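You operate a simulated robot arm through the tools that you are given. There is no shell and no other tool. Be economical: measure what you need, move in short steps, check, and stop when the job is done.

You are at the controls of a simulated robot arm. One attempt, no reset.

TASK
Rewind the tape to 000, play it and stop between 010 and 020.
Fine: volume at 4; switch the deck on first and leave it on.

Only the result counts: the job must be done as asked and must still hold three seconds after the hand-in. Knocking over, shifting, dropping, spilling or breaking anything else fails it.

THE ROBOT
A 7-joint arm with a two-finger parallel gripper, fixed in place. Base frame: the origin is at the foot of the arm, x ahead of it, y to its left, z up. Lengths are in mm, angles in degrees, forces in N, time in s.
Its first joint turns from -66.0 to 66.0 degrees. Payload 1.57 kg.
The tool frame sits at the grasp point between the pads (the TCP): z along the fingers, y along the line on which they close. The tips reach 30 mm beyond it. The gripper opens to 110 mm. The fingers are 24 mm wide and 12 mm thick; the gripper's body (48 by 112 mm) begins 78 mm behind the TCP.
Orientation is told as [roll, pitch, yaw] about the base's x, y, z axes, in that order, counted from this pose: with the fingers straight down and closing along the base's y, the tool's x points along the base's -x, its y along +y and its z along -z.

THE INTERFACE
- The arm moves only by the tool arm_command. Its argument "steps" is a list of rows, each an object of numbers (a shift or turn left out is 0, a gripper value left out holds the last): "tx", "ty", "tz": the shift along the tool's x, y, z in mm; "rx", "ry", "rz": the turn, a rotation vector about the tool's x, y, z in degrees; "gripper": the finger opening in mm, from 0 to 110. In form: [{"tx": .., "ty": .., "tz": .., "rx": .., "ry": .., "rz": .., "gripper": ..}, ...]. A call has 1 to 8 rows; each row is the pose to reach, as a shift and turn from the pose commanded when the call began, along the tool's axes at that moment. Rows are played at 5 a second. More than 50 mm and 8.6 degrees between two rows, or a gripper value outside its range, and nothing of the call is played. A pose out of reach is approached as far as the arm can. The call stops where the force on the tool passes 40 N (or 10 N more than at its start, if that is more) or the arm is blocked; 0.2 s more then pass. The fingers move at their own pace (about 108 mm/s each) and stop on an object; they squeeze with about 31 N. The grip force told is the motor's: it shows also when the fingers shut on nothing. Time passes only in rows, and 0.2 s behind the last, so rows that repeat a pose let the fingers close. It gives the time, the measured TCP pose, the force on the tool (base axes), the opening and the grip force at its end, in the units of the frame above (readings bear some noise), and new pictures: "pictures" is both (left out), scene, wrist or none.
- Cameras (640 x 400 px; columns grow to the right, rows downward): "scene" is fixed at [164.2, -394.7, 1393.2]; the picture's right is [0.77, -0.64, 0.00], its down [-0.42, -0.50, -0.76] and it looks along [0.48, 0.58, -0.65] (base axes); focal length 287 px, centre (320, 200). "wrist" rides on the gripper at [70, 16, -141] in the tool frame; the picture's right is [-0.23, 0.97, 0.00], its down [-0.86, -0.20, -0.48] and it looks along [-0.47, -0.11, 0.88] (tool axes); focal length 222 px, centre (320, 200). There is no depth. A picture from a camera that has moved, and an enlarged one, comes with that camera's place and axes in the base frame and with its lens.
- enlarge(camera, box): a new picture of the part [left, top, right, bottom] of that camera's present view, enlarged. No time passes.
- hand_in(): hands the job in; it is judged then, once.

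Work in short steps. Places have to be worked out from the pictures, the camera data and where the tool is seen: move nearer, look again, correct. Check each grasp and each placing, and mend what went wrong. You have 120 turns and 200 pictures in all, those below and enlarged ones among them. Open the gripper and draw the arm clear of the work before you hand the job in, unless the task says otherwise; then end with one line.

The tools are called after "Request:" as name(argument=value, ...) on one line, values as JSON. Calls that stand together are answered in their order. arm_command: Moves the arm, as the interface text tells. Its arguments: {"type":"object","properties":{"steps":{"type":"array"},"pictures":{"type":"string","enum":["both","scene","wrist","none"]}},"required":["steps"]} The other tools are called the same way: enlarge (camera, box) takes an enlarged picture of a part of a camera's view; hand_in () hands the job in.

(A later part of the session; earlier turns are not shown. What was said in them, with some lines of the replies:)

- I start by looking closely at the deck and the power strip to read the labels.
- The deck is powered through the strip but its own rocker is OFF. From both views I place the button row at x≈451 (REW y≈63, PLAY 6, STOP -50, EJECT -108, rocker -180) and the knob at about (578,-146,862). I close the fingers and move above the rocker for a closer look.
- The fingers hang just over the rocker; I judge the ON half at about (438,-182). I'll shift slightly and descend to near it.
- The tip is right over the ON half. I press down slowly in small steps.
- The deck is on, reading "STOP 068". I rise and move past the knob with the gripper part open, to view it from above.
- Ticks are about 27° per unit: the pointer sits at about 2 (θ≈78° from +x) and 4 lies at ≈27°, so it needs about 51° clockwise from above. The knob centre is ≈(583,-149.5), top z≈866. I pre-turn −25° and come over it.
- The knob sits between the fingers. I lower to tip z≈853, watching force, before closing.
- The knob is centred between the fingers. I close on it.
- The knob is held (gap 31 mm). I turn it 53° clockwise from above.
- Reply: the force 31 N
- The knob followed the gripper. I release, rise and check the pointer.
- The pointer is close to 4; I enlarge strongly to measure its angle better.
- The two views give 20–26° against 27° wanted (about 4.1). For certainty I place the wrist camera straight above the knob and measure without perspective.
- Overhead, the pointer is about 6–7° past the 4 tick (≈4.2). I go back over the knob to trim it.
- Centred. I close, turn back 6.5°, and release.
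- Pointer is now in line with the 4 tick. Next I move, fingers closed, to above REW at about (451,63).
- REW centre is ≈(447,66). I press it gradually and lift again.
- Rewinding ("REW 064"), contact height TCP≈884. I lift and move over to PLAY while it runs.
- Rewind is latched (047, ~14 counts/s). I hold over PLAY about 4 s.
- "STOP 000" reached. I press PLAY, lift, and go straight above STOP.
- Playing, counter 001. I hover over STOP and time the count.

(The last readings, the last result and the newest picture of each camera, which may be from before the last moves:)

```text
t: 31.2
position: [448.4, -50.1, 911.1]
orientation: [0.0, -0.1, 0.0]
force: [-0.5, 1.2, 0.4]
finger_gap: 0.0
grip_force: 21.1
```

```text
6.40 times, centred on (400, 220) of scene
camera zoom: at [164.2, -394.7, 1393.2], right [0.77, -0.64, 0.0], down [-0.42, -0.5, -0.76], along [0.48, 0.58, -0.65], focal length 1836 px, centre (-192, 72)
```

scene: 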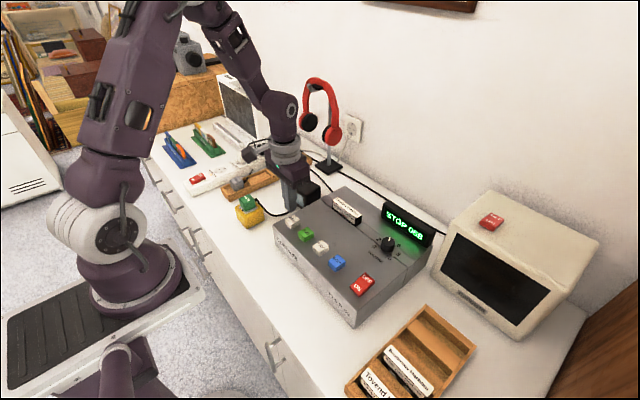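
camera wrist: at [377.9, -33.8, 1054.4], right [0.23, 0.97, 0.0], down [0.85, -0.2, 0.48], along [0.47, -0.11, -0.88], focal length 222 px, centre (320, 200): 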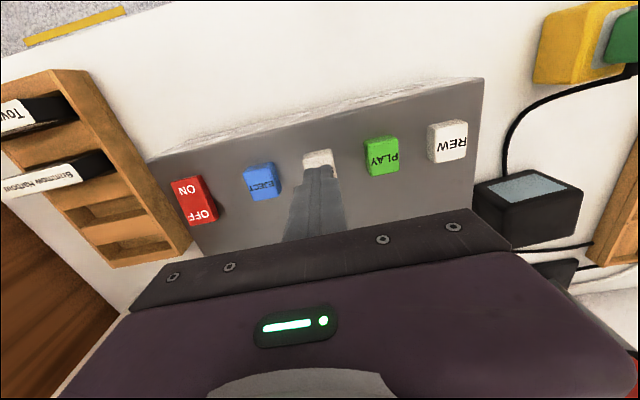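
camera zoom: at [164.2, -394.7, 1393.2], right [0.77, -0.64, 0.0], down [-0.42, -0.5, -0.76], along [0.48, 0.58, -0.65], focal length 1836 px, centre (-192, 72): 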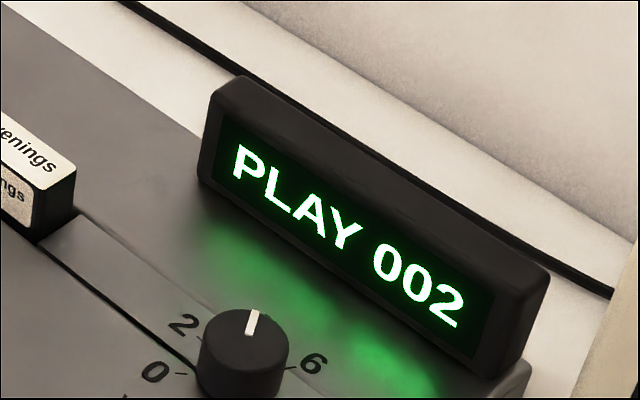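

About 1 count per second; I wait roughly 11 s more, to about 014.

Request:
arm_command(steps=[{}, {}, {}, {}, {}, {}, {}, {}], pictures="none")

Request:
arm_command(steps=[{}, {}, {}, {}, {}, {}, {}, {}], pictures="none")

Request:
arm_command(steps=[{}, {}, {}, {}, {}, {}, {}, {}], pictures="none")

Request:
arm_command(steps=[{}, {}, {}, {}, {}, {}, {}, {}], pictures="none")

Request:
enlarge(camera="scene", box=[350, 190, 450, 250])

```text
t: 33.0
position: [448.6, -49.5, 911.1]
orientation: [0.0, 0.0, 0.0]
force: [-0.5, 0.9, 0.4]
finger_gap: 0.1
grip_force: 21.0
```

```text
t: 34.8
position: [448.1, -50.0, 912.5]
orientation: [0.0, 0.0, 0.1]
force: [0.4, 0.1, 0.3]
finger_gap: 0.0
grip_force: 20.5
```

```text
t: 36.6
position: [449.6, -50.9, 911.5]
orientation: [0.0, 0.0, 0.0]
force: [0.2, 0.6, -0.5]
finger_gap: 0.0
grip_force: 20.9
```

```text
t: 38.4
position: [448.3, -49.6, 912.1]
orientation: [-0.1, 0.0, 0.1]
force: [0.4, -0.4, -0.7]
finger_gap: 0.3
grip_force: 21.5
```

```text
6.40 times, centred on (400, 220) of scene
camera zoom: at [164.2, -394.7, 1393.2], right [0.77, -0.64, 0.0], down [-0.42, -0.5, -0.76], along [0.48, 0.58, -0.65], focal length 1836 px, centre (-192, 72)
```

zoom: 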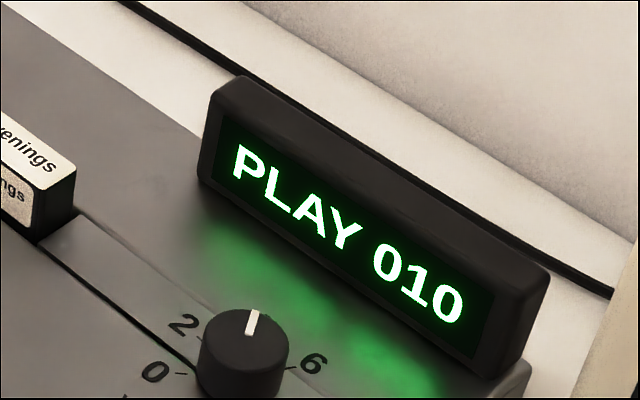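

At 010; I wait about 3 s more, then press STOP (needs ~28–29 mm down) and lift.

Request:
arm_command(steps=[{}, {}, {}, {}, {}, {}, {}, {}], pictures="none")

Request:
arm_command(steps=[{}, {}, {"tz": 15}, {"tz": 25}, {"tz": 29}, {"tz": 29}, {"tz": 5}, {"tz": -30}], pictures="none")

Request:
enlarge(camera="scene", box=[270, 190, 450, 290])

```text
t: 40.2
position: [448.2, -50.0, 911.3]
orientation: [0.0, 0.1, 0.0]
force: [-0.4, -0.6, -0.3]
finger_gap: 0.0
grip_force: 21.0
```

```text
t: 42.0
position: [449.5, -50.5, 940.1]
orientation: [0.0, 0.1, 0.1]
force: [0.1, 0.8, -0.1]
finger_gap: 0.0
grip_force: 21.6
```

```text
3.56 times, centred on (360, 240) of scene
camera zoom: at [164.2, -394.7, 1393.2], right [0.77, -0.64, 0.0], down [-0.42, -0.5, -0.76], along [0.48, 0.58, -0.65], focal length 1020 px, centre (178, 58)
```

zoom: 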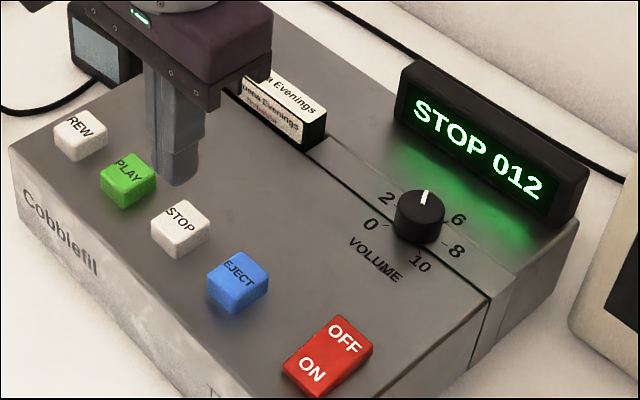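

"STOP 012". I draw the arm up clear, open the gripper and make a last check.

Request:
arm_command(steps=[{"tz": -45}, {"tz": -90}, {"tz": -135}, {"tz": -180, "tx": 20, "gripper": 80}, {"tz": -210, "tx": 40}, {"tz": -210, "tx": 40}, {"tz": -210, "tx": 40}])

Request:
enlarge(camera="scene", box=[270, 190, 450, 290])

```text
t: 43.6
position: [407.1, -50.6, 1151.5]
orientation: [-0.1, 0.0, 0.0]
force: [-0.3, 0.1, 0.1]
finger_gap: 79.9
grip_force: 0.0
camera wrist: at [336.5, -33.3, 1294.2], right [0.23, 0.97, 0.0], down [0.86, -0.2, 0.48], along [0.47, -0.11, -0.88], focal length 222 px, centre (320, 200)
```

scene: 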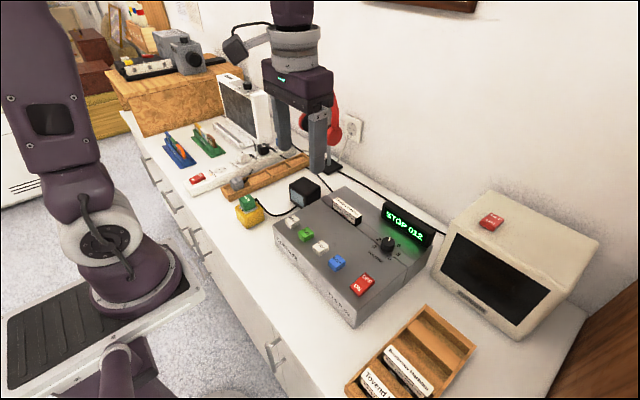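
wrist: 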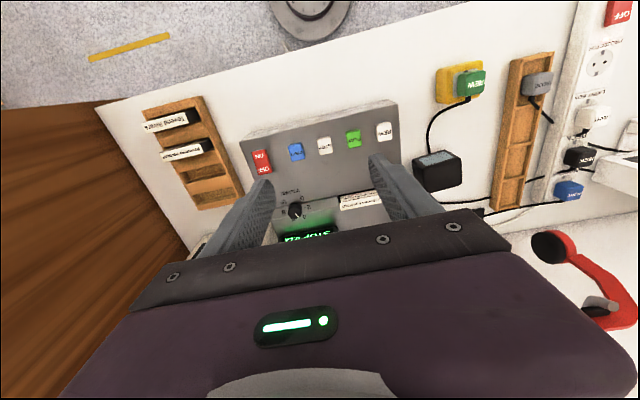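

```text
3.56 times, centred on (360, 240) of scene
camera zoom: at [164.2, -394.7, 1393.2], right [0.77, -0.64, 0.0], down [-0.42, -0.5, -0.76], along [0.48, 0.58, -0.65], focal length 1020 px, centre (178, 58)
```

zoom: 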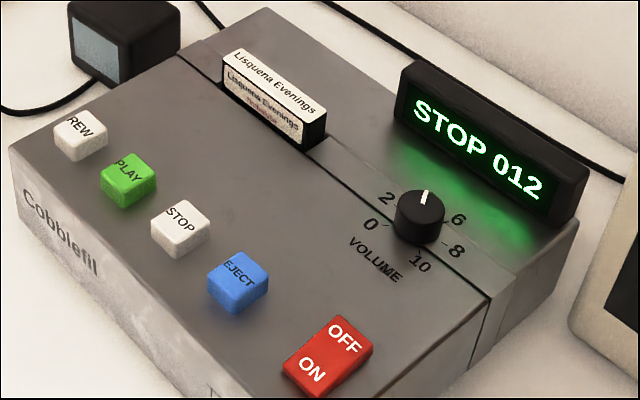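

The deck is on and stopped at 012, the volume is at 4 and the arm is clear, so I hand in.

Request:
hand_in()

```text
The job is handed in.
```

The tape was rewound to 000, played and stopped at 012; the deck was switched on first and left on, with the volume at 4.
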